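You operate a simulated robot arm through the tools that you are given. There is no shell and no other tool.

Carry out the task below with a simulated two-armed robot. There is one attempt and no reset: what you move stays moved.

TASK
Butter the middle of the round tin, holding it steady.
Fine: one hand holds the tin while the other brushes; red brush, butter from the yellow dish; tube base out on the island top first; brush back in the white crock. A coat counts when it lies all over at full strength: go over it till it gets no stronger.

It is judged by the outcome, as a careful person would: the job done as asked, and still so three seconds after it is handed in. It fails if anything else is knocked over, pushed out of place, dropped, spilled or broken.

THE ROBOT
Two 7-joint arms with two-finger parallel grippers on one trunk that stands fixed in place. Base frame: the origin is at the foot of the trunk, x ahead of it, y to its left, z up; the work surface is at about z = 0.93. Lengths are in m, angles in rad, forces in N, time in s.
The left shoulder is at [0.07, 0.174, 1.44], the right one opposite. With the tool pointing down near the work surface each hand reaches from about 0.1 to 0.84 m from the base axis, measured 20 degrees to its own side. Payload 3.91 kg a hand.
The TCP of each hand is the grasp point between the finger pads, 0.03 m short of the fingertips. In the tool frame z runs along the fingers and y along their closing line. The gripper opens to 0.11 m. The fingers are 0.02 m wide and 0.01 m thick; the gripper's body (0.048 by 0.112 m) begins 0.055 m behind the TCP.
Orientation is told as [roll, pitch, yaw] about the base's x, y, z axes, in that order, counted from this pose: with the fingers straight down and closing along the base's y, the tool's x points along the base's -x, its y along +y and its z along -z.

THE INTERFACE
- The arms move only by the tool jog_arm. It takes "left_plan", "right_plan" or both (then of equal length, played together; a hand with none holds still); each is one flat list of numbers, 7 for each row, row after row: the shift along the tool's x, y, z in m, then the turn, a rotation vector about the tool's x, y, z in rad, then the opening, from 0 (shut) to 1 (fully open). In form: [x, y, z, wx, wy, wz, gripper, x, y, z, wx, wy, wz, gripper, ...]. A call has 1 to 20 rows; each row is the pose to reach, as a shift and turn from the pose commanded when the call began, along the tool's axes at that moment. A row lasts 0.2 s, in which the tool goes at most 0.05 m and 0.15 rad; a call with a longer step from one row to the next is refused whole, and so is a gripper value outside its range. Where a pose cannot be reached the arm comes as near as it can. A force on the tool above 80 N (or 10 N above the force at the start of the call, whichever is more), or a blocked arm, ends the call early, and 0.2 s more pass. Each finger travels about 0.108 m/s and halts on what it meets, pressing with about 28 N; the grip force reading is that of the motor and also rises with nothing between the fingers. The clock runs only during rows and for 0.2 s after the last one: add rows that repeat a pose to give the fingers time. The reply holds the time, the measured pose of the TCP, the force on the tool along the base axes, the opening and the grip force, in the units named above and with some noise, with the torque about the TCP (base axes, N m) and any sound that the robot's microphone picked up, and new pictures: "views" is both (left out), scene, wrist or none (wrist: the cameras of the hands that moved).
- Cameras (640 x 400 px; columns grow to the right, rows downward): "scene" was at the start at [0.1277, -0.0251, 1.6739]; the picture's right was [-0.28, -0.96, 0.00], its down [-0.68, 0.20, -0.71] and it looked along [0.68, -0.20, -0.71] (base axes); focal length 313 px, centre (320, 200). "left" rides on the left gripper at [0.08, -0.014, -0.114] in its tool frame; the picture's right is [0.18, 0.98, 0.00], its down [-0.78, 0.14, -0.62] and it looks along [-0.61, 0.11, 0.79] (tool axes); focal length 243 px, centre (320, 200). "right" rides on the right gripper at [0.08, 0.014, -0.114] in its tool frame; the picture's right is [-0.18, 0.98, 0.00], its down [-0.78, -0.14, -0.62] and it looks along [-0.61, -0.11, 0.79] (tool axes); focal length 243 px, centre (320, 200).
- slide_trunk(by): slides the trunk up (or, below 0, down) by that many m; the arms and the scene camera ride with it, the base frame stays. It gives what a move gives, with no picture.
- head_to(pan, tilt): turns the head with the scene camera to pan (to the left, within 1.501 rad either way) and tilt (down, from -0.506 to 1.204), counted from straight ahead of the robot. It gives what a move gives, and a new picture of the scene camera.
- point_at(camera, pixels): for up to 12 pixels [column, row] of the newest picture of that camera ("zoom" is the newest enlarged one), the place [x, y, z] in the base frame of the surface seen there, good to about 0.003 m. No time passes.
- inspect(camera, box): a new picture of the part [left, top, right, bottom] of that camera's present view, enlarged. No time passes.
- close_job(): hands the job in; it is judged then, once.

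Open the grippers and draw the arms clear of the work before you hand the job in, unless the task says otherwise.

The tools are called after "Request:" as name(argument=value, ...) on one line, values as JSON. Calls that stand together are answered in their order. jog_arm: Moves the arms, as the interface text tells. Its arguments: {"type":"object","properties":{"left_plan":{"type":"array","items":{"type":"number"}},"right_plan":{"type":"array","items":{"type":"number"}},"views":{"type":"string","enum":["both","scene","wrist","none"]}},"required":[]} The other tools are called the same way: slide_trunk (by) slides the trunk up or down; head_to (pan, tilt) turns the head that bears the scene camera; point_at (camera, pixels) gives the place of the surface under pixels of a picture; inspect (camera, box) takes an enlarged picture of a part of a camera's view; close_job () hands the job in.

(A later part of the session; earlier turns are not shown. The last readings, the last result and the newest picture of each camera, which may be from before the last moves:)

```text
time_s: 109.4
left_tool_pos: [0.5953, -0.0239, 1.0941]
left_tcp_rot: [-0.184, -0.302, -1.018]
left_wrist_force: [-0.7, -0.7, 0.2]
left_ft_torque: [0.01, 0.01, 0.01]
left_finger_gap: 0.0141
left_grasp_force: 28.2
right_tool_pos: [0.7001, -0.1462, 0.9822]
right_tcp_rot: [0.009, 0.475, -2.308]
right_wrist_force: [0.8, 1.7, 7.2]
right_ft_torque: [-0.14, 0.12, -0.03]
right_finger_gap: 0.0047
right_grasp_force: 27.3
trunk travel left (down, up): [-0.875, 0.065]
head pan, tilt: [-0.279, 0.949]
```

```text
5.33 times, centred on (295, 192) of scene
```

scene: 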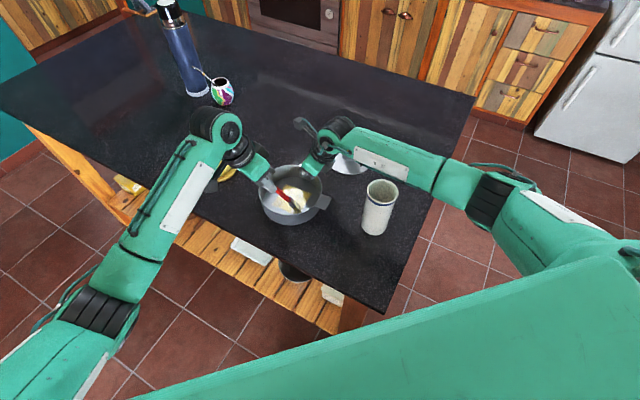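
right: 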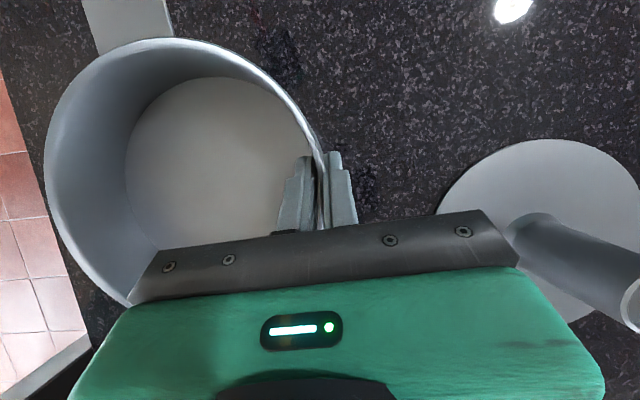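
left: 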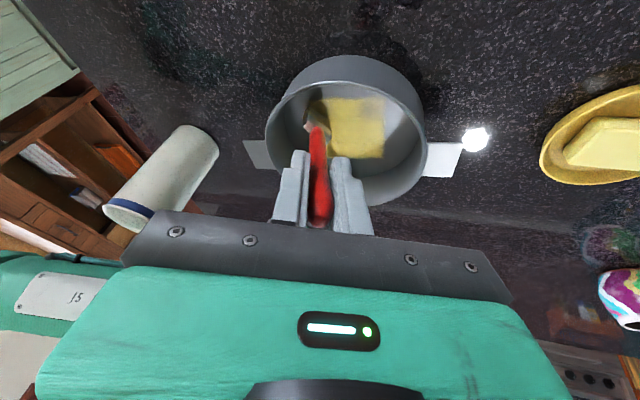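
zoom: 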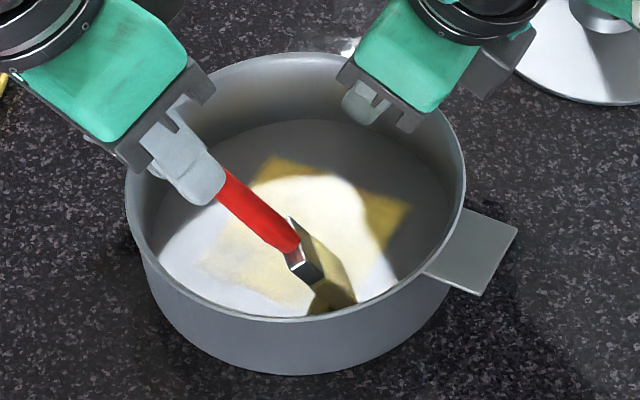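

Force has gone to zero here again; step down to regain contact at the near corner.

Request:
jog_arm(left_plan=[0.0003, 0.0002, 0.0009, 0, 0, 0, 0], views="none")

Request:
jog_arm(left_plan=[0.0003, 0.0002, 0.0009, 0, 0, 0, 0], views="none")

Request:
jog_arm(left_plan=[0.0003, 0.0002, 0.0009, 0, 0, 0, 0], views="none")

```text
time_s: 109.8
left_tool_pos: [0.5955, -0.0248, 1.0922]
left_tcp_rot: [-0.18, -0.304, -1.018]
left_wrist_force: [-0.3, 1.5, 3.0]
left_ft_torque: [-0.08, 0.0, 0.0]
left_finger_gap: 0.0138
left_grasp_force: 28.6
right_tool_pos: [0.6997, -0.1476, 0.9826]
right_tcp_rot: [0.006, 0.473, -2.308]
right_wrist_force: [0.7, 1.8, 4.8]
right_ft_torque: [-0.07, -0.02, -0.01]
right_finger_gap: 0.0045
right_grasp_force: 27.5
trunk travel left (down, up): [-0.875, 0.065]
head pan, tilt: [-0.279, 0.949]
```

```text
time_s: 110.2
left_tool_pos: [0.5958, -0.0235, 1.0921]
left_tcp_rot: [-0.179, -0.303, -1.02]
left_wrist_force: [0.1, 2.0, 10.0]
left_ft_torque: [-0.36, 0.13, -0.05]
left_finger_gap: 0.0138
left_grasp_force: 28.3
right_tool_pos: [0.7, -0.1455, 0.9823]
right_tcp_rot: [0.008, 0.475, -2.308]
right_wrist_force: [3.2, 0.7, 2.9]
right_ft_torque: [0.09, -0.2, -0.01]
right_finger_gap: 0.0044
right_grasp_force: 28.4
trunk travel left (down, up): [-0.875, 0.065]
head pan, tilt: [-0.279, 0.949]
```

```text
time_s: 110.6
left_tool_pos: [0.5965, -0.0247, 1.0924]
left_tcp_rot: [-0.18, -0.306, -1.019]
left_wrist_force: [-0.1, 4.0, 17.7]
left_ft_torque: [-0.66, 0.07, -0.01]
left_finger_gap: 0.014
left_grasp_force: 27.4
right_tool_pos: [0.6998, -0.1468, 0.9835]
right_tcp_rot: [0.009, 0.475, -2.307]
right_wrist_force: [5.5, 0.3, -0.2]
right_ft_torque: [0.24, -0.43, -0.04]
right_finger_gap: 0.0047
right_grasp_force: 27.6
trunk travel left (down, up): [-0.875, 0.065]
head pan, tilt: [-0.279, 0.949]
```

Contact 17 N. Brush the near corner and work back over these lanes.

Request:
jog_arm(left_plan=[0.0064, 0.0037, -0.0032, 0, 0, 0, 0, 0.0129, 0.0074, -0.006, 0, 0, 0, 0, 0.0093, -0.0051, -0.0026, 0, 0, 0, 0, -0.0006, -0.0107, 0.0016, 0, 0, 0, 0, -0.0132, -0.0076, 0.005, 0, 0, 0, 0, -0.0002, -0.0001, -0.0005, 0, 0, 0, 0, 0.0037, 0.0195, -0.0053, 0, 0, 0, 0, 0.0167, 0.027, -0.0108, 0, 0, 0, 0, 0.0045, 0.0199, -0.0056, 0, 0, 0, 0, -0.0077, 0.0129, -0.0005, 0, 0, 0, 0, -0.0199, 0.0059, 0.0046, 0, 0, 0, 0, -0.0321, -0.0012, 0.0098, 0, 0, 0, 0, -0.0199, 0.0059, 0.0046, 0, 0, 0, 0, -0.0077, 0.0129, -0.0005, 0, 0, 0, 0, 0.0045, 0.0199, -0.0056, 0, 0, 0, 0, 0.0076, 0.0391, -0.0101, 0, 0, 0, 0, 0.0206, 0.0466, -0.0156, 0, 0, 0, 0, 0.0076, 0.0391, -0.0101, 0, 0, 0, 0, -0.0054, 0.0315, -0.0046, 0, 0, 0, 0, -0.0185, 0.024, 0.0009, 0, 0, 0, 0], views="none")

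Request:
jog_arm(left_plan=[-0.0089, -0.0051, -0.0282, 0, 0, 0, 0, -0.0237, -0.0137, -0.0752, 0, 0, 0, 0, -0.0337, -0.0187, -0.1052, 0, 0, 0, 0])

Request:
inspect(camera="left", box=[230, 0, 430, 130])

Request:
inspect(camera="scene", box=[250, 155, 340, 230])

```text
time_s: 114.8
left_tool_pos: [0.6264, -0.029, 1.0923]
left_tcp_rot: [-0.181, -0.303, -1.02]
left_wrist_force: [0.8, -0.1, -0.6]
left_ft_torque: [0.04, -0.01, 0.05]
left_finger_gap: 0.014
left_grasp_force: 28.6
right_tool_pos: [0.7, -0.1472, 0.9818]
right_tcp_rot: [0.008, 0.476, -2.308]
right_wrist_force: [0.1, 0.4, 6.9]
right_ft_torque: [-0.17, 0.22, -0.03]
right_finger_gap: 0.0045
right_grasp_force: 27.9
trunk travel left (down, up): [-0.875, 0.065]
head pan, tilt: [-0.279, 0.949]
```

```text
time_s: 115.6
left_tool_pos: [0.6264, -0.0264, 1.2013]
left_tcp_rot: [-0.18, -0.302, -1.016]
left_wrist_force: [-0.3, 0.0, -0.6]
left_ft_torque: [0.0, -0.01, 0.03]
left_finger_gap: 0.014
left_grasp_force: 28.1
right_tool_pos: [0.7002, -0.1472, 0.9828]
right_tcp_rot: [0.008, 0.475, -2.307]
right_wrist_force: [0.6, 1.5, 6.4]
right_ft_torque: [-0.21, 0.25, -0.06]
right_finger_gap: 0.0043
right_grasp_force: 27.9
trunk travel left (down, up): [-0.875, 0.065]
head pan, tilt: [-0.279, 0.949]
```

scene: 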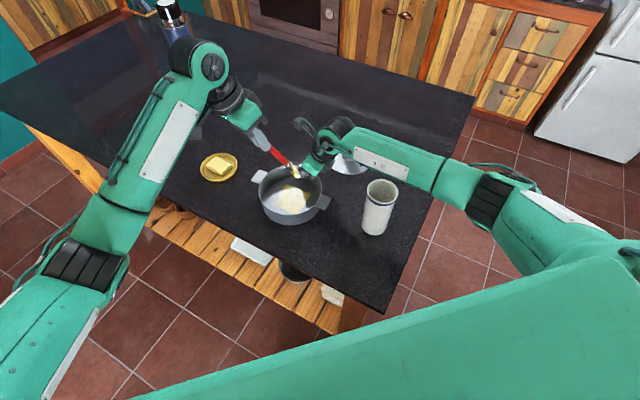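
left: 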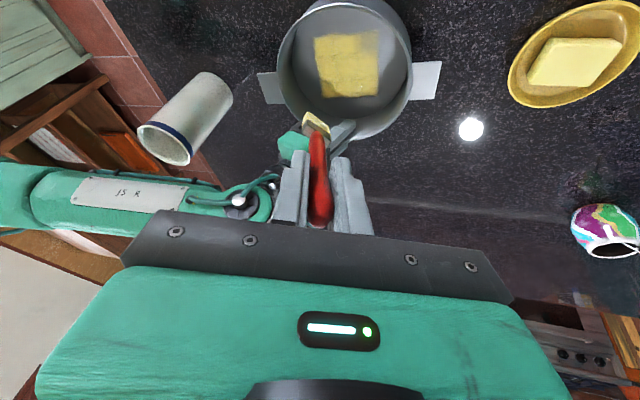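

```text
3.08 times, centred on (330, 65) of left
```

zoom: 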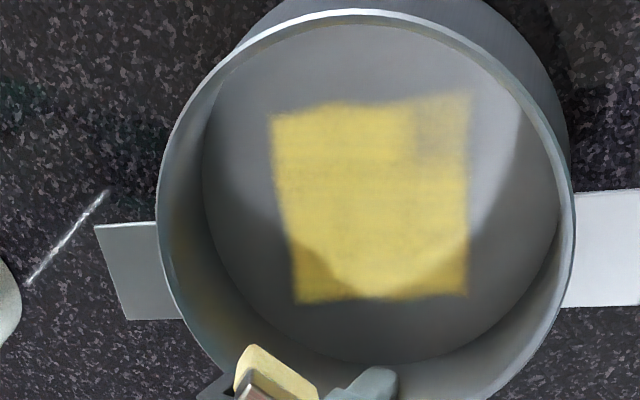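

```text
5.33 times, centred on (295, 192) of scene
```

zoom: 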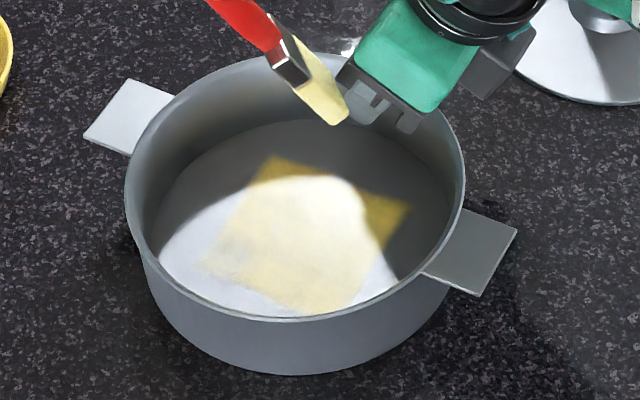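

The square is nearly all yellow; the upper-right corner (zoom (440,130), base ≈(0.64,-0.035)) is still pale. Reload at the dish.

Request:
jog_arm(left_plan=[-0.0012, 0.0253, -0.017, -0.0219, 0.0379, 0, 0, -0.0023, 0.0505, -0.034, -0.0438, 0.0758, 0, 0, -0.0035, 0.0758, -0.048, -0.0656, 0.1137, 0, 0, -0.0046, 0.101, -0.057, -0.0875, 0.1516, 0, 0, -0.0058, 0.1263, -0.066, -0.1094, 0.1894, 0, 0, -0.0069, 0.1515, -0.074, -0.1313, 0.2273, 0, 0, -0.0081, 0.1768, -0.081, -0.1531, 0.2652, 0, 0, -0.0092, 0.202, -0.0858, -0.175, 0.3031, 0, 0], views="none")

Request:
jog_arm(left_plan=[0, 0, 0.025, 0, 0, 0, 0, 0, 0, 0.055, 0, 0, 0, 0, 0, 0, 0.085, 0, 0, 0, 0, 0, 0, 0.103, 0, 0, 0, 0, 0, 0, 0.113, 0, 0, 0, 0, 0, 0, 0.117, 0, 0, 0, 0], views="none")

Request:
jog_arm(left_plan=[0, 0, 0.0015, 0, 0, 0, 0], views="wrist")

```text
time_s: 117.4
left_tool_pos: [0.8066, 0.0883, 1.2513]
left_tcp_rot: [0.003, 0.002, -1.048]
left_wrist_force: [-0.1, -0.2, -0.6]
left_ft_torque: [0.01, 0.0, 0.0]
left_finger_gap: 0.014
left_grasp_force: 28.3
right_tool_pos: [0.7, -0.1473, 0.983]
right_tcp_rot: [0.006, 0.476, -2.308]
right_wrist_force: [1.1, 1.9, 6.9]
right_ft_torque: [-0.18, 0.22, -0.06]
right_finger_gap: 0.0043
right_grasp_force: 28.3
trunk travel left (down, up): [-0.875, 0.065]
head pan, tilt: [-0.279, 0.949]
```

```text
time_s: 118.8
left_tool_pos: [0.8051, 0.0885, 1.135]
left_tcp_rot: [0.001, -0.001, -1.046]
left_wrist_force: [-0.3, 0.0, -1.0]
left_ft_torque: [0.01, -0.02, 0.01]
left_finger_gap: 0.0141
left_grasp_force: 28.1
right_tool_pos: [0.6989, -0.1459, 0.9818]
right_tcp_rot: [0.01, 0.476, -2.307]
right_wrist_force: [1.4, 0.7, 8.0]
right_ft_torque: [-0.12, 0.14, 0.0]
right_finger_gap: 0.0043
right_grasp_force: 27.9
trunk travel left (down, up): [-0.875, 0.065]
head pan, tilt: [-0.279, 0.949]
```

```text
time_s: 119.2
left_tool_pos: [0.8066, 0.089, 1.1336]
left_tcp_rot: [-0.001, 0.001, -1.045]
left_wrist_force: [-0.2, 0.0, -0.6]
left_ft_torque: [0.01, 0.01, -0.01]
left_finger_gap: 0.014
left_grasp_force: 27.9
right_tool_pos: [0.7002, -0.1462, 0.9824]
right_tcp_rot: [0.01, 0.476, -2.307]
right_wrist_force: [0.4, 1.2, 6.9]
right_ft_torque: [-0.11, 0.21, 0.0]
right_finger_gap: 0.0042
right_grasp_force: 27.9
trunk travel left (down, up): [-0.875, 0.065]
head pan, tilt: [-0.279, 0.949]
```

left: 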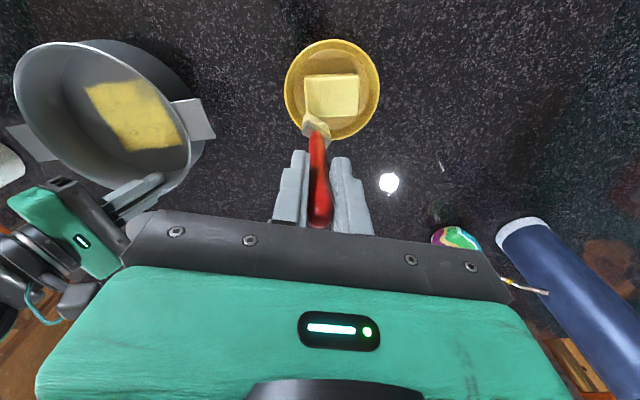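

Check where the tip is relative to the butter before going lower.

Request:
inspect(camera="left", box=[270, 30, 390, 230])

Request:
inspect(camera="scene", box=[170, 60, 260, 190])

Request:
point_at(camera="left", pixels=[[307, 80], [357, 78], [356, 115], [332, 117], [332, 97], [308, 118], [303, 122], [326, 130]])

```text
2.00 times, centred on (330, 130) of left
```

zoom: 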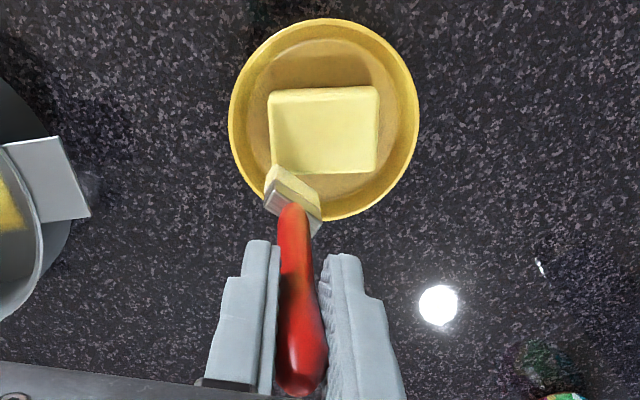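

```text
3.08 times, centred on (215, 125) of scene
```

zoom: 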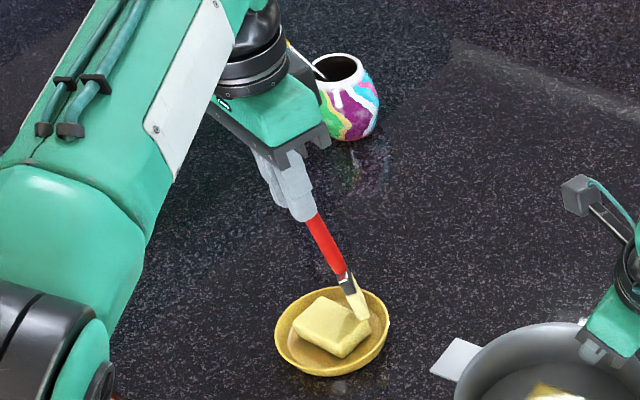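

```text
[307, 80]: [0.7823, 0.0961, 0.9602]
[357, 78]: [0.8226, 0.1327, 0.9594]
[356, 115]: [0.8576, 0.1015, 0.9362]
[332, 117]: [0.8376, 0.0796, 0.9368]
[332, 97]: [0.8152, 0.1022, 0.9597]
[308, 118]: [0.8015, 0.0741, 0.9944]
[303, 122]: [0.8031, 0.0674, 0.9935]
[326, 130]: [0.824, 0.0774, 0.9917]
```

The brush has pivoted a bit in the grip; its tip is now just off the butter's near edge at about (0.813,0.07). Raise 2 cm, shift 3 cm toward +y, then lower on the butter.

Request:
jog_arm(left_plan=[0, 0, -0.02, 0, 0, 0, 0, 0.013, 0.0075, -0.02, 0, 0, 0, 0, 0.026, 0.015, -0.02, 0, 0, 0, 0, 0.026, 0.015, -0.01, 0, 0, 0, 0, 0.026, 0.015, -0.002, 0, 0, 0, 0], views="none")

Request:
jog_arm(left_plan=[0, 0, 0.0015, 0, 0, 0, 0], views="wrist")

Request:
inspect(camera="left", box=[270, 30, 390, 230])

```text
time_s: 120.4
left_tool_pos: [0.8048, 0.1191, 1.1354]
left_tcp_rot: [0.001, 0.001, -1.047]
left_wrist_force: [0.0, 0.0, -0.7]
left_ft_torque: [-0.01, 0.0, -0.01]
left_finger_gap: 0.0138
left_grasp_force: 28.2
right_tool_pos: [0.7, -0.1475, 0.9822]
right_tcp_rot: [0.009, 0.475, -2.308]
right_wrist_force: [0.7, -0.3, 7.3]
right_ft_torque: [-0.07, 0.08, 0.0]
right_finger_gap: 0.0042
right_grasp_force: 28.2
trunk travel left (down, up): [-0.875, 0.065]
head pan, tilt: [-0.279, 0.949]
```

```text
time_s: 120.8
left_tool_pos: [0.8042, 0.1193, 1.1337]
left_tcp_rot: [0.0, -0.003, -1.048]
left_wrist_force: [0.7, -0.2, 0.1]
left_ft_torque: [0.0, 0.02, 0.02]
left_finger_gap: 0.0141
left_grasp_force: 27.9
right_tool_pos: [0.6995, -0.1473, 0.9825]
right_tcp_rot: [0.009, 0.476, -2.307]
right_wrist_force: [0.7, 0.0, 7.0]
right_ft_torque: [-0.1, 0.15, -0.03]
right_finger_gap: 0.0045
right_grasp_force: 27.8
trunk travel left (down, up): [-0.875, 0.065]
head pan, tilt: [-0.279, 0.949]
```

left: 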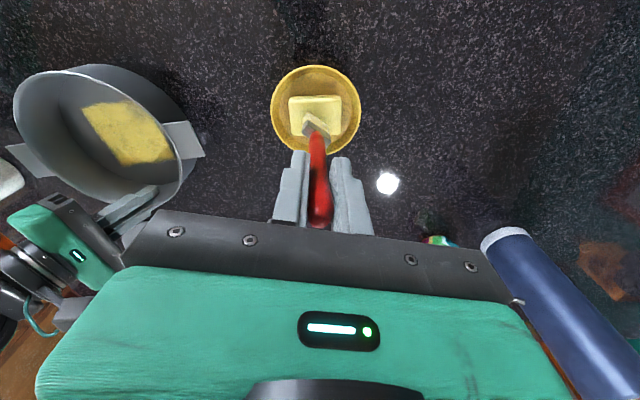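

```text
2.00 times, centred on (330, 130) of left
```

zoom: 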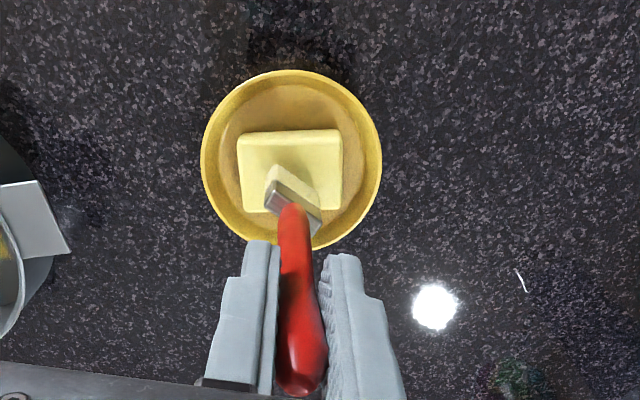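

Tip is over the butter now. Step down until it touches.

Request:
jog_arm(left_plan=[0, 0, 0.002, 0, 0, 0, 0], views="none")

Request:
jog_arm(left_plan=[0, 0, 0.0015, 0, 0, 0, 0], views="none")

Request:
jog_arm(left_plan=[0, 0, 0.001, 0, 0, 0, 0], views="none")

```text
time_s: 121.2
left_tool_pos: [0.8054, 0.1183, 1.1332]
left_tcp_rot: [0.002, -0.002, -1.045]
left_wrist_force: [-1.3, -0.7, 4.6]
left_ft_torque: [-0.02, 0.16, 0.05]
left_finger_gap: 0.0138
left_grasp_force: 28.2
right_tool_pos: [0.6981, -0.1462, 0.9817]
right_tcp_rot: [0.009, 0.473, -2.307]
right_wrist_force: [2.1, 1.3, 5.9]
right_ft_torque: [-0.06, 0.06, -0.07]
right_finger_gap: 0.0043
right_grasp_force: 28.2
trunk travel left (down, up): [-0.875, 0.065]
head pan, tilt: [-0.279, 0.949]
```

```text
time_s: 121.6
left_tool_pos: [0.805, 0.1185, 1.1329]
left_tcp_rot: [0.003, -0.001, -1.048]
left_wrist_force: [0.2, 0.6, 11.1]
left_ft_torque: [-0.07, -0.03, 0.08]
left_finger_gap: 0.0139
left_grasp_force: 28.1
right_tool_pos: [0.6989, -0.1474, 0.9824]
right_tcp_rot: [0.008, 0.475, -2.307]
right_wrist_force: [1.1, 0.9, 2.8]
right_ft_torque: [0.1, -0.03, -0.05]
right_finger_gap: 0.0043
right_grasp_force: 28.2
trunk travel left (down, up): [-0.875, 0.065]
head pan, tilt: [-0.279, 0.949]
```

```text
time_s: 122.0
left_tool_pos: [0.8046, 0.1179, 1.1322]
left_tcp_rot: [0.002, -0.005, -1.047]
left_wrist_force: [0.8, 0.6, 18.5]
left_ft_torque: [-0.13, -0.13, 0.05]
left_finger_gap: 0.0139
left_grasp_force: 28.4
right_tool_pos: [0.6971, -0.1472, 0.9819]
right_tcp_rot: [0.009, 0.476, -2.307]
right_wrist_force: [0.7, 0.6, 0.3]
right_ft_torque: [0.01, -0.02, -0.05]
right_finger_gap: 0.0042
right_grasp_force: 28.0
trunk travel left (down, up): [-0.875, 0.065]
head pan, tilt: [-0.279, 0.949]
```

Loaded again (18 N). Work lightly, lift, and return over the tin with a smaller hand lean (0.25) to offset the brush's pivot.

Request:
jog_arm(left_plan=[0, 0, -0.001, 0, 0, 0, 0, 0.003, 0, -0.001, 0, 0, 0, 0, 0, 0, -0.001, 0, 0, 0, 0, -0.003, 0, -0.001, 0, 0, 0, 0, 0, 0, -0.001, 0, 0, 0, 0, 0, 0, -0.01, 0, 0, 0, 0, 0, 0, -0.04, 0, 0, 0, 0, 0, 0, -0.08, 0, 0, 0, 0, 0, 0, -0.118, 0, 0, 0, 0], views="none")

Request:
jog_arm(left_plan=[-0.0045, -0.0245, 0.0, 0.0139, -0.0241, 0, 0, -0.009, -0.0491, 0.0, 0.0278, -0.0481, 0, 0, -0.0135, -0.0736, 0.005, 0.0417, -0.0722, 0, 0, -0.018, -0.0982, 0.01, 0.0556, -0.0962, 0, 0, -0.0225, -0.1227, 0.015, 0.0694, -0.1203, 0, 0, -0.027, -0.1473, 0.021, 0.0833, -0.1443, 0, 0, -0.0315, -0.1718, 0.027, 0.0972, -0.1684, 0, 0, -0.036, -0.1964, 0.034, 0.1111, -0.1924, 0, 0, -0.0405, -0.2209, 0.04, 0.125, -0.2165, 0, 0])

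Request:
inspect(camera="scene", box=[230, 100, 350, 230])

Request:
inspect(camera="left", box=[230, 0, 430, 130])

```text
time_s: 124.0
left_tool_pos: [0.8054, 0.1207, 1.249]
left_tcp_rot: [-0.001, 0.0, -1.047]
left_wrist_force: [-0.4, -0.2, -1.0]
left_ft_torque: [0.0, 0.04, -0.01]
left_finger_gap: 0.014
left_grasp_force: 27.4
right_tool_pos: [0.7008, -0.1465, 0.9823]
right_tcp_rot: [0.008, 0.476, -2.309]
right_wrist_force: [2.1, -0.5, 7.4]
right_ft_torque: [-0.26, 0.45, 0.03]
right_finger_gap: 0.0042
right_grasp_force: 27.9
trunk travel left (down, up): [-0.875, 0.065]
head pan, tilt: [-0.279, 0.949]
```

```text
time_s: 126.0
left_tool_pos: [0.634, -0.0283, 1.2081]
left_tcp_rot: [-0.128, -0.218, -1.031]
left_wrist_force: [-0.4, -0.1, -0.5]
left_ft_torque: [0.02, 0.0, -0.03]
left_finger_gap: 0.0142
left_grasp_force: 28.1
right_tool_pos: [0.7001, -0.1482, 0.9811]
right_tcp_rot: [0.008, 0.473, -2.309]
right_wrist_force: [1.8, -1.3, 9.0]
right_ft_torque: [0.1, 0.03, 0.02]
right_finger_gap: 0.0043
right_grasp_force: 28.3
trunk travel left (down, up): [-0.875, 0.065]
head pan, tilt: [-0.279, 0.949]
```

scene: 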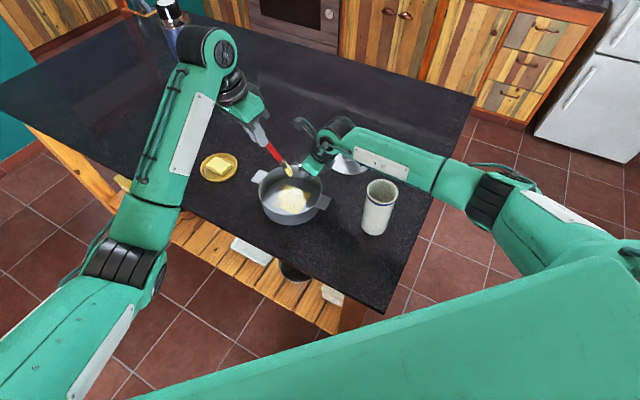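
left: 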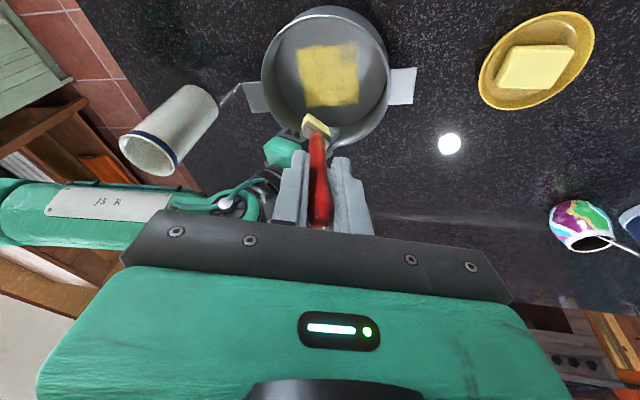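

```text
3.08 times, centred on (290, 165) of scene
```

zoom: 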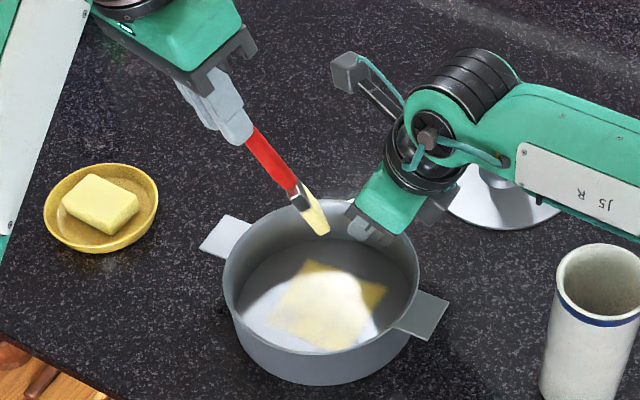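

```text
3.08 times, centred on (330, 65) of left
```

zoom: 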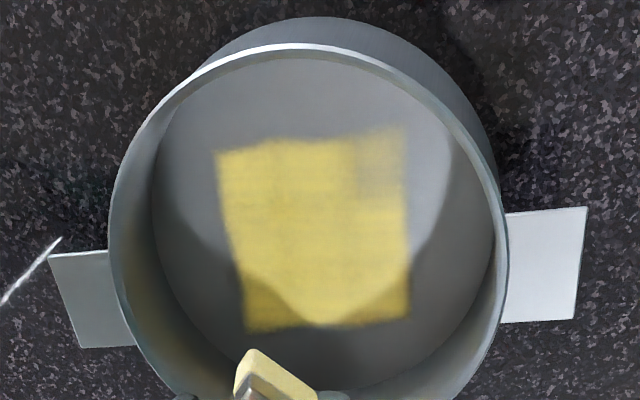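

Check the tip position (scene ~(289,173)) and pale corner.

Request:
point_at(camera="scene", pixels=[[289.5, 174], [286.5, 169], [291, 175]])

Request:
point_at(camera="left", pixels=[[361, 42], [347, 55], [345, 48], [297, 50], [362, 102], [306, 107], [330, 75]])

```text
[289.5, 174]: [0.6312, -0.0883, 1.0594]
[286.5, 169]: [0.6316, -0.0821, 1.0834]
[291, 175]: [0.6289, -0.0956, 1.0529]
```

```text
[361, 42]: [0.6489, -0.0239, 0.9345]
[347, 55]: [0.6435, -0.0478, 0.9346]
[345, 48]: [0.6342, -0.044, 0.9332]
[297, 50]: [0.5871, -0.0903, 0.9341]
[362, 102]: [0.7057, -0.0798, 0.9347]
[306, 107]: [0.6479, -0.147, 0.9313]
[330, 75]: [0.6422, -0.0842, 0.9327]
```

Lower to the floor again and find contact.

Request:
jog_arm(left_plan=[0.0054, 0.0031, 0.0242, 0, 0, 0, 0, 0.0118, 0.0068, 0.0533, 0, 0, 0, 0, 0.0171, 0.0099, 0.0775, 0, 0, 0, 0, 0.0206, 0.0119, 0.093, 0, 0, 0, 0, 0.0227, 0.0131, 0.1027, 0, 0, 0, 0], views="none")

Request:
jog_arm(left_plan=[0.0004, 0.0003, 0.0019, 0, 0, 0, 0], views="none")

Request:
jog_arm(left_plan=[0.0004, 0.0003, 0.0019, 0, 0, 0, 0], views="none")

Request:
jog_arm(left_plan=[0.0002, 0.0001, 0.001, 0, 0, 0, 0], views="none")

```text
time_s: 127.2
left_tool_pos: [0.6329, -0.0273, 1.1027]
left_tcp_rot: [-0.125, -0.216, -1.035]
left_wrist_force: [0.4, -0.1, -0.2]
left_ft_torque: [0.04, 0.0, -0.01]
left_finger_gap: 0.0141
left_grasp_force: 27.8
right_tool_pos: [0.6989, -0.1482, 0.9824]
right_tcp_rot: [0.01, 0.474, -2.307]
right_wrist_force: [2.2, -0.2, 8.9]
right_ft_torque: [0.06, 0.12, 0.0]
right_finger_gap: 0.0046
right_grasp_force: 27.4
trunk travel left (down, up): [-0.875, 0.065]
head pan, tilt: [-0.279, 0.949]
```

```text
time_s: 127.6
left_tool_pos: [0.6335, -0.0285, 1.1018]
left_tcp_rot: [-0.128, -0.217, -1.032]
left_wrist_force: [-0.4, 0.1, -0.7]
left_ft_torque: [0.01, -0.03, -0.01]
left_finger_gap: 0.0138
left_grasp_force: 28.5
right_tool_pos: [0.699, -0.1462, 0.9833]
right_tcp_rot: [0.009, 0.475, -2.307]
right_wrist_force: [2.1, 0.0, 8.2]
right_ft_torque: [0.03, 0.17, 0.0]
right_finger_gap: 0.0045
right_grasp_force: 27.6
trunk travel left (down, up): [-0.875, 0.065]
head pan, tilt: [-0.279, 0.949]
```

```text
time_s: 128.0
left_tool_pos: [0.6335, -0.0262, 1.0993]
left_tcp_rot: [-0.127, -0.217, -1.033]
left_wrist_force: [0.5, 0.9, 0.3]
left_ft_torque: [0.04, -0.01, -0.02]
left_finger_gap: 0.014
left_grasp_force: 28.4
right_tool_pos: [0.6989, -0.1467, 0.9825]
right_tcp_rot: [0.009, 0.476, -2.306]
right_wrist_force: [1.7, -0.3, 8.7]
right_ft_torque: [0.01, 0.13, -0.01]
right_finger_gap: 0.0043
right_grasp_force: 28.1
trunk travel left (down, up): [-0.875, 0.065]
head pan, tilt: [-0.279, 0.949]
```

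```text
time_s: 128.4
left_tool_pos: [0.6341, -0.0278, 1.0971]
left_tcp_rot: [-0.127, -0.217, -1.034]
left_wrist_force: [-0.1, -0.3, -0.7]
left_ft_torque: [0.03, -0.01, 0.01]
left_finger_gap: 0.0143
left_grasp_force: 27.9
right_tool_pos: [0.6985, -0.1472, 0.982]
right_tcp_rot: [0.008, 0.474, -2.307]
right_wrist_force: [1.5, -0.1, 8.8]
right_ft_torque: [-0.02, 0.15, 0.01]
right_finger_gap: 0.0043
right_grasp_force: 27.0
trunk travel left (down, up): [-0.875, 0.065]
head pan, tilt: [-0.279, 0.949]
```

Continue down gently.

Request:
jog_arm(left_plan=[0.0002, 0.0001, 0.001, 0, 0, 0, 0], views="none")

Request:
jog_arm(left_plan=[0.0002, 0.0001, 0.001, 0, 0, 0, 0], views="none")

Request:
jog_arm(left_plan=[0.0002, 0.0001, 0.001, 0, 0, 0, 0], views="none")

```text
time_s: 128.8
left_tool_pos: [0.634, -0.0262, 1.097]
left_tcp_rot: [-0.127, -0.217, -1.033]
left_wrist_force: [-0.1, 0.2, -0.9]
left_ft_torque: [-0.01, 0.03, -0.05]
left_finger_gap: 0.0143
left_grasp_force: 28.0
right_tool_pos: [0.699, -0.1463, 0.9816]
right_tcp_rot: [0.008, 0.475, -2.306]
right_wrist_force: [0.6, 0.1, 8.6]
right_ft_torque: [-0.02, 0.15, 0.01]
right_finger_gap: 0.0043
right_grasp_force: 27.8
trunk travel left (down, up): [-0.875, 0.065]
head pan, tilt: [-0.279, 0.949]
```

```text
time_s: 129.2
left_tool_pos: [0.6343, -0.0269, 1.0947]
left_tcp_rot: [-0.125, -0.218, -1.033]
left_wrist_force: [0.0, 0.9, 3.0]
left_ft_torque: [-0.12, 0.03, -0.02]
left_finger_gap: 0.0142
left_grasp_force: 28.0
right_tool_pos: [0.6994, -0.1462, 0.9824]
right_tcp_rot: [0.008, 0.476, -2.308]
right_wrist_force: [1.9, -0.5, 6.6]
right_ft_torque: [0.1, 0.06, 0.06]
right_finger_gap: 0.0042
right_grasp_force: 27.9
trunk travel left (down, up): [-0.875, 0.065]
head pan, tilt: [-0.279, 0.949]
```

```text
time_s: 129.6
left_tool_pos: [0.6332, -0.0265, 1.0956]
left_tcp_rot: [-0.123, -0.219, -1.034]
left_wrist_force: [-0.8, 1.0, 12.1]
left_ft_torque: [-0.39, 0.19, -0.06]
left_finger_gap: 0.0139
left_grasp_force: 28.3
right_tool_pos: [0.6986, -0.1471, 0.9832]
right_tcp_rot: [0.008, 0.472, -2.307]
right_wrist_force: [5.8, 0.1, 2.6]
right_ft_torque: [0.28, -0.19, 0.01]
right_finger_gap: 0.0041
right_grasp_force: 27.5
trunk travel left (down, up): [-0.875, 0.065]
head pan, tilt: [-0.279, 0.949]
```

Contact 12 N. Brush the far-left corner repeatedly and then the centre lane down to the right corner.

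Request:
jog_arm(left_plan=[0.0143, 0.0082, -0.0042, 0, 0, 0, 0, 0.0277, 0.016, -0.0082, 0, 0, 0, 0, 0.0421, 0.0243, -0.0119, 0, 0, 0, 0, 0.0287, 0.0282, -0.0094, 0, 0, 0, 0, 0.016, 0.0208, -0.006, 0, 0, 0, 0, 0.0303, 0.0291, -0.0099, 0, 0, 0, 0, 0.0429, 0.0132, -0.0106, 0, 0, 0, 0, 0.0286, 0.005, -0.0064, 0, 0, 0, 0, 0.0429, 0.0132, -0.0106, 0, 0, 0, 0, 0.0437, 0.0253, -0.0124, 0, 0, 0, 0, 0.0303, 0.0175, -0.0084, 0, 0, 0, 0, 0.0168, 0.0097, -0.0049, 0, 0, 0, 0, 0.0034, 0.0019, -0.001, 0, 0, 0, 0, -0.0101, -0.0058, 0.003, 0, 0, 0, 0, -0.0235, -0.0136, 0.0069, 0, 0, 0, 0, -0.0369, -0.0213, 0.0109, 0, 0, 0, 0, -0.0436, -0.0252, 0.0129, 0, 0, 0, 0, -0.0406, -0.0073, 0.0099, 0, 0, 0, 0, -0.0271, 0.0005, 0.0059, 0, 0, 0, 0, -0.0137, 0.0082, 0.002, 0, 0, 0, 0])

Request:
inspect(camera="left", box=[200, 20, 400, 150])

Request:
inspect(camera="scene", box=[250, 155, 340, 230])

```text
time_s: 133.8
left_tool_pos: [0.648, -0.0342, 1.0924]
left_tcp_rot: [-0.128, -0.217, -1.034]
left_wrist_force: [-0.2, 0.6, 1.1]
left_ft_torque: [0.02, -0.02, 0.04]
left_finger_gap: 0.0139
left_grasp_force: 27.8
right_tool_pos: [0.6989, -0.1459, 0.9833]
right_tcp_rot: [0.009, 0.475, -2.31]
right_wrist_force: [-0.2, 1.7, 6.0]
right_ft_torque: [-0.01, 0.15, -0.1]
right_finger_gap: 0.0041
right_grasp_force: 27.0
trunk travel left (down, up): [-0.875, 0.065]
head pan, tilt: [-0.279, 0.949]
```

scene: 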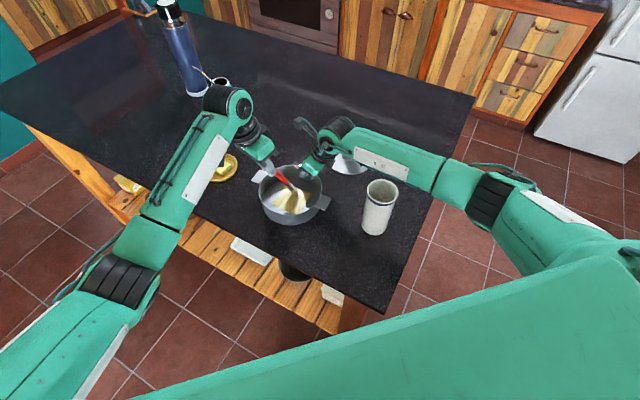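
left: 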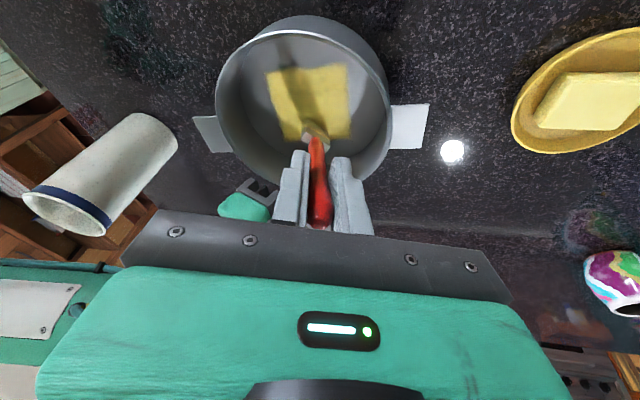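

```text
3.08 times, centred on (300, 85) of left
```

zoom: 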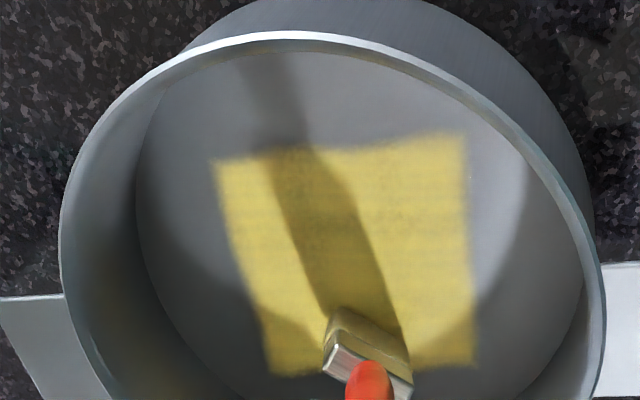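

```text
5.33 times, centred on (295, 192) of scene
```

zoom: 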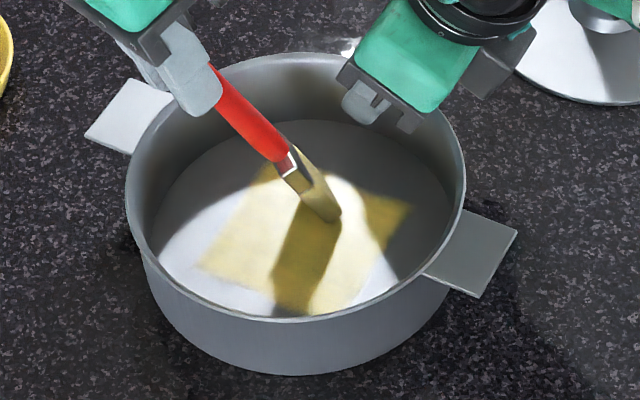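

The whole square now looks evenly yellow. Go over the far half again with a touch more pressure.

Request:
jog_arm(left_plan=[0.0003, 0.0002, 0.0015, 0, 0, 0, 0, 0.0005, 0.0182, -0.0009, 0, 0, 0, 0, 0.0156, 0.0269, -0.0053, 0, 0, 0, 0, 0.0298, 0.0352, -0.0095, 0, 0, 0, 0, 0.0156, 0.0269, -0.0053, 0, 0, 0, 0, 0.0005, 0.0182, -0.0009, 0, 0, 0, 0, -0.0146, 0.0095, 0.0036, 0, 0, 0, 0, -0.0289, 0.0012, 0.0078, 0, 0, 0, 0, -0.0238, 0.0215, 0.0041, 0, 0, 0, 0, -0.007, 0.0312, -0.0009, 0, 0, 0, 0, 0.0098, 0.0409, -0.0058, 0, 0, 0, 0, -0.007, 0.0312, -0.0009, 0, 0, 0, 0, -0.0197, 0.0377, 0.0011, 0, 0, 0, 0, -0.0063, 0.0455, -0.0028, 0, 0, 0, 0, -0.007, 0.0312, -0.0009, 0, 0, 0, 0, 0.0005, 0.0182, -0.0009, 0, 0, 0, 0, 0.0171, 0.0099, -0.0034, 0, 0, 0, 0, 0.0322, 0.0186, -0.0079, 0, 0, 0, 0, 0.0473, 0.0273, -0.0124, 0, 0, 0, 0, 0.0322, 0.0186, -0.0079, 0, 0, 0, 0])

Request:
inspect(camera="left", box=[200, 20, 400, 150])

Request:
inspect(camera="scene", box=[250, 155, 340, 230])

```text
time_s: 138.0
left_tool_pos: [0.649, 0.0027, 1.0923]
left_tcp_rot: [-0.128, -0.214, -1.031]
left_wrist_force: [-0.6, 1.4, 4.7]
left_ft_torque: [-0.13, 0.14, -0.05]
left_finger_gap: 0.0142
left_grasp_force: 27.7
right_tool_pos: [0.7001, -0.1471, 0.9817]
right_tcp_rot: [0.006, 0.476, -2.307]
right_wrist_force: [3.3, 0.7, 3.8]
right_ft_torque: [-0.13, 0.46, -0.1]
right_finger_gap: 0.0041
right_grasp_force: 28.1
trunk travel left (down, up): [-0.875, 0.065]
head pan, tilt: [-0.279, 0.949]
```

scene: 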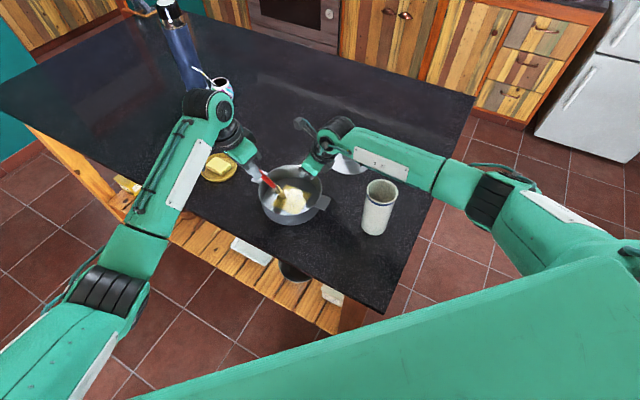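
left: 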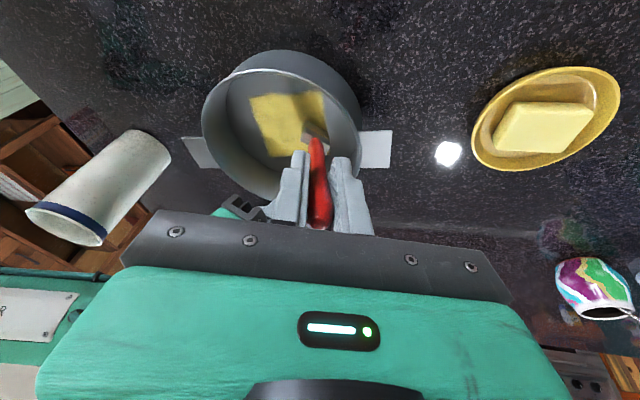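

```text
3.08 times, centred on (300, 85) of left
```

zoom: 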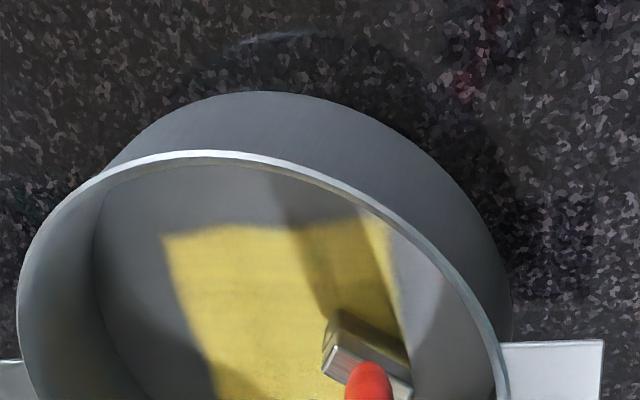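

```text
5.33 times, centred on (295, 192) of scene
```

zoom: 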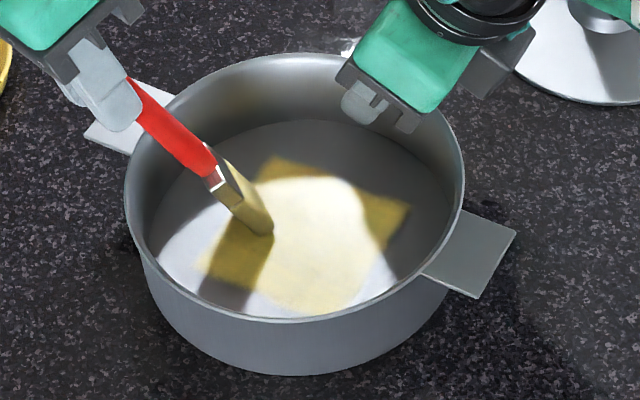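

Now go over the near half again, with slightly increasing pressure toward the near corner.

Request:
jog_arm(left_plan=[-0.0065, -0.0147, 0.0033, 0, 0, 0, 0, -0.0208, -0.023, 0.0075, 0, 0, 0, 0, -0.0351, -0.0312, 0.0118, 0, 0, 0, 0, -0.0493, -0.0395, 0.016, 0, 0, 0, 0, -0.0636, -0.0477, 0.0202, 0, 0, 0, 0, -0.0468, -0.0553, 0.0179, 0, 0, 0, 0, -0.0325, -0.047, 0.0137, 0, 0, 0, 0, -0.0182, -0.0388, 0.0095, 0, 0, 0, 0, -0.004, -0.0305, 0.0053, 0, 0, 0, 0, 0.0103, -0.0223, 0.0011, 0, 0, 0, 0, 0.0237, -0.0146, -0.0028, 0, 0, 0, 0, 0.0196, -0.0343, 0.0011, 0, 0, 0, 0, 0.0062, -0.0421, 0.0051, 0, 0, 0, 0, -0.0073, -0.0498, 0.009, 0, 0, 0, 0, -0.019, -0.0566, 0.0125, 0, 0, 0, 0, -0.0282, -0.0619, 0.0152, 0, 0, 0, 0, -0.0064, -0.0666, 0.0115, 0, 0, 0, 0, 0.007, -0.0589, 0.0076, 0, 0, 0, 0, 0.0154, -0.054, 0.0051, 0, 0, 0, 0, 0.009, -0.0681, 0.0083, 0, 0, 0, 0], views="none")

Request:
jog_arm(left_plan=[-0.0064, -0.0037, -0.0291, 0, 0, 0, 0, -0.0171, -0.0099, -0.0775, 0, 0, 0, 0, -0.0386, 0.0112, -0.1066, 0, 0, 0, 0])

Request:
inspect(camera="left", box=[230, 0, 430, 130])

Request:
inspect(camera="scene", box=[250, 155, 340, 230])

```text
time_s: 142.2
left_tool_pos: [0.586, -0.0238, 1.0912]
left_tcp_rot: [-0.125, -0.218, -1.031]
left_wrist_force: [0.5, 2.1, 7.2]
left_ft_torque: [-0.28, -0.17, 0.06]
left_finger_gap: 0.014
left_grasp_force: 27.3
right_tool_pos: [0.6996, -0.1467, 0.9828]
right_tcp_rot: [0.008, 0.475, -2.306]
right_wrist_force: [2.5, -1.4, 4.3]
right_ft_torque: [0.28, 0.32, 0.06]
right_finger_gap: 0.0041
right_grasp_force: 27.9
trunk travel left (down, up): [-0.875, 0.065]
head pan, tilt: [-0.279, 0.949]
```

```text
time_s: 143.0
left_tool_pos: [0.6139, -0.0253, 1.1999]
left_tcp_rot: [-0.127, -0.216, -1.032]
left_wrist_force: [0.0, 0.8, -1.2]
left_ft_torque: [0.02, -0.01, 0.04]
left_finger_gap: 0.0138
left_grasp_force: 28.3
right_tool_pos: [0.6991, -0.1475, 0.9833]
right_tcp_rot: [0.007, 0.475, -2.307]
right_wrist_force: [1.4, 0.7, 7.1]
right_ft_torque: [-0.1, 0.55, 0.04]
right_finger_gap: 0.004
right_grasp_force: 27.9
trunk travel left (down, up): [-0.875, 0.065]
head pan, tilt: [-0.279, 0.949]
```

scene: 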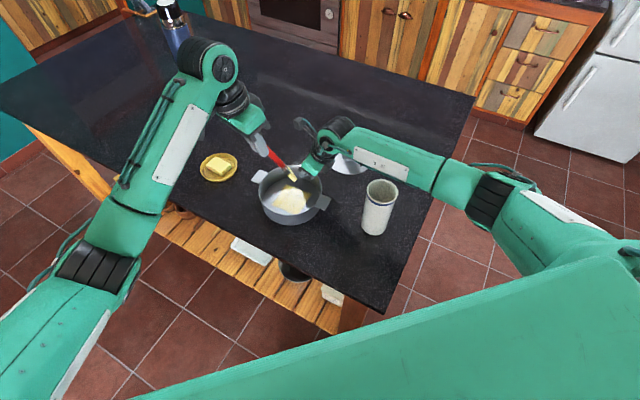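
left: 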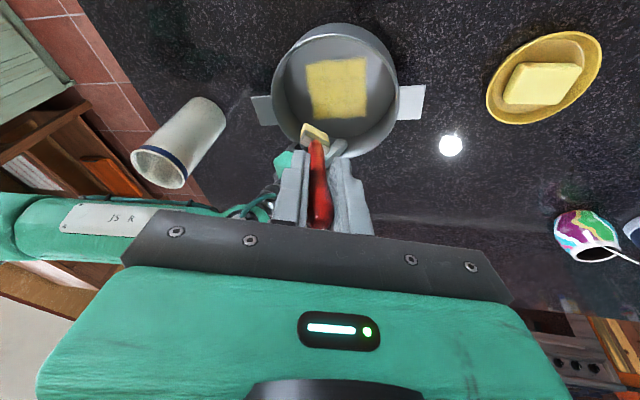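

```text
3.08 times, centred on (330, 65) of left
```

zoom: 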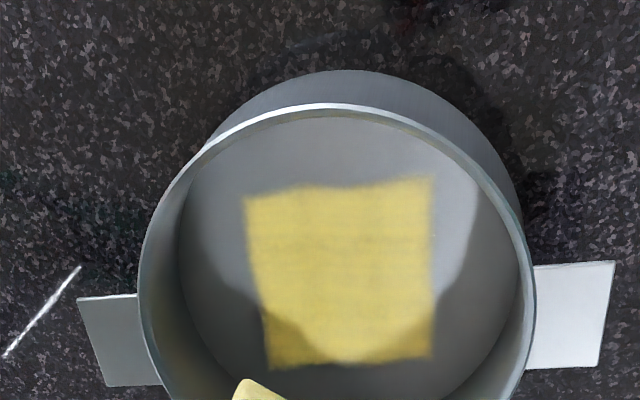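

```text
5.33 times, centred on (295, 192) of scene
```

zoom: 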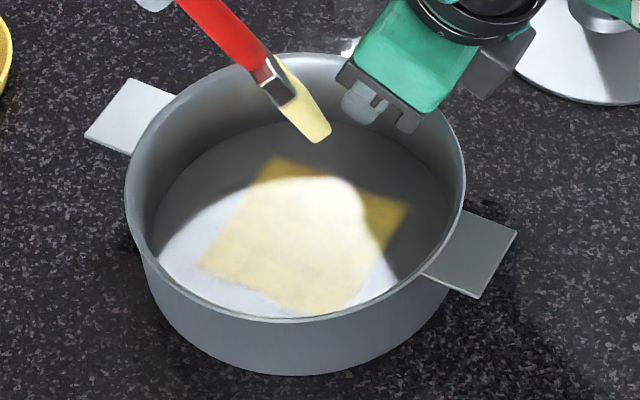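

Very even now. Enlarge further to spot weak places.

Request:
inspect(camera="left", box=[295, 45, 380, 130])

Request:
inspect(camera="scene", box=[278, 178, 322, 220])

Request:
inspect(camera="right", box=[40, 30, 330, 220])

```text
4.71 times, centred on (338, 88) of left
```

zoom: 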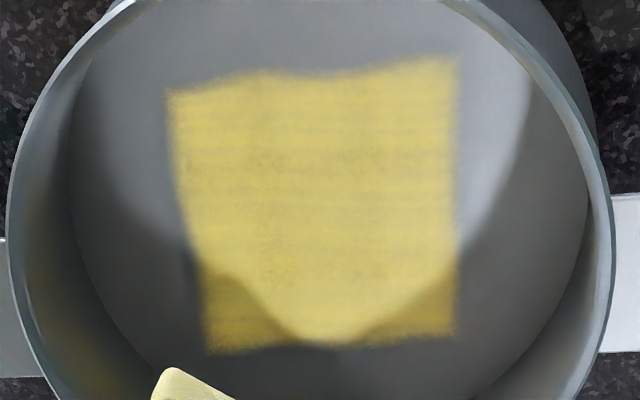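

```text
9.52 times, centred on (300, 199) of scene
```

zoom: 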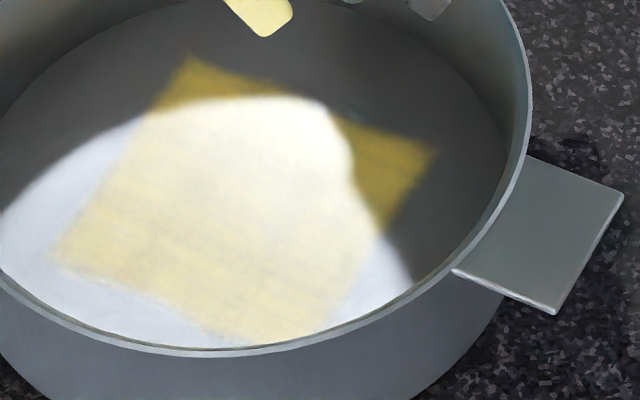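

```text
2.11 times, centred on (185, 125) of right
```

zoom: 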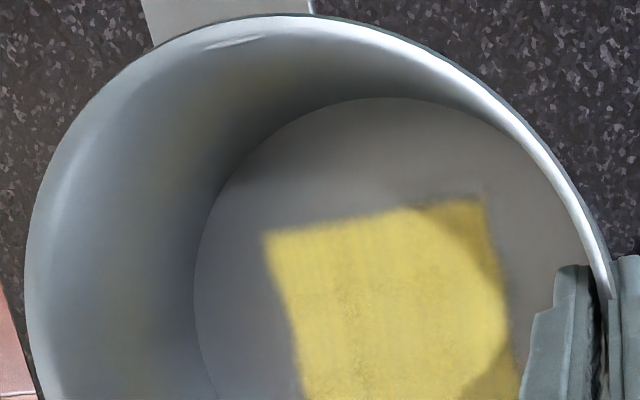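

Even all over; the near-left edge (scene zoom (190,310)) is a hair soft. I'll do one more loaded pass to be sure. Back to the dish.

Request:
jog_arm(left_plan=[0.0014, 0.0229, -0.017, -0.0125, 0.0217, 0, 0, 0.0028, 0.0457, -0.034, -0.025, 0.0433, 0, 0, 0.0042, 0.0686, -0.048, -0.0375, 0.065, 0, 0, 0.0056, 0.0915, -0.055, -0.05, 0.0866, 0, 0, 0.007, 0.1144, -0.06, -0.0625, 0.1083, 0, 0, 0.0083, 0.1372, -0.065, -0.075, 0.1299, 0, 0, 0.0097, 0.1601, -0.07, -0.0875, 0.1516, 0, 0, 0.0111, 0.183, -0.075, -0.1, 0.1732, 0, 0, 0.0125, 0.2058, -0.08, -0.1125, 0.1949, 0, 0, 0.0139, 0.2287, -0.084, -0.125, 0.2165, 0, 0], views="none")

Request:
jog_arm(left_plan=[0, 0, 0.025, 0, 0, 0, 0, 0, 0, 0.055, 0, 0, 0, 0, 0, 0, 0.08, 0, 0, 0, 0, 0, 0, 0.1, 0, 0, 0, 0, 0, 0, 0.109, 0, 0, 0, 0], views="wrist")

Request:
inspect(camera="left", box=[270, 30, 390, 230])

```text
time_s: 145.2
left_tool_pos: [0.8051, 0.1182, 1.2512]
left_tcp_rot: [-0.001, 0.0, -1.047]
left_wrist_force: [0.0, 0.2, -0.2]
left_ft_torque: [0.02, -0.04, 0.01]
left_finger_gap: 0.0142
left_grasp_force: 27.7
right_tool_pos: [0.6995, -0.1472, 0.9828]
right_tcp_rot: [0.007, 0.473, -2.309]
right_wrist_force: [0.1, -0.5, 7.0]
right_ft_torque: [-0.12, 0.54, 0.05]
right_finger_gap: 0.0041
right_grasp_force: 27.7
trunk travel left (down, up): [-0.875, 0.065]
head pan, tilt: [-0.279, 0.949]
```

```text
time_s: 146.4
left_tool_pos: [0.8054, 0.1176, 1.1417]
left_tcp_rot: [0.0, -0.002, -1.045]
left_wrist_force: [-0.2, 0.7, 0.0]
left_ft_torque: [0.04, -0.02, -0.01]
left_finger_gap: 0.014
left_grasp_force: 27.9
right_tool_pos: [0.6987, -0.1466, 0.9824]
right_tcp_rot: [0.008, 0.474, -2.309]
right_wrist_force: [-0.1, -0.2, 7.0]
right_ft_torque: [0.12, 0.24, 0.02]
right_finger_gap: 0.0044
right_grasp_force: 28.1
trunk travel left (down, up): [-0.875, 0.065]
head pan, tilt: [-0.279, 0.949]
```

left: 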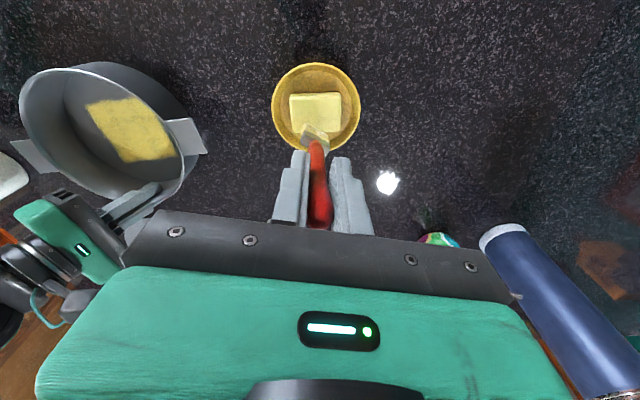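

```text
2.00 times, centred on (330, 130) of left
```

zoom: 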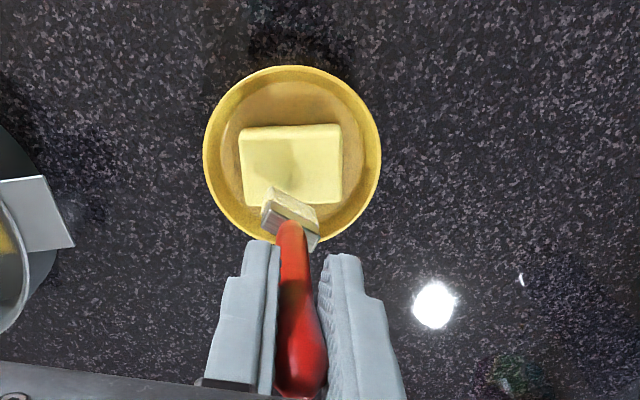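

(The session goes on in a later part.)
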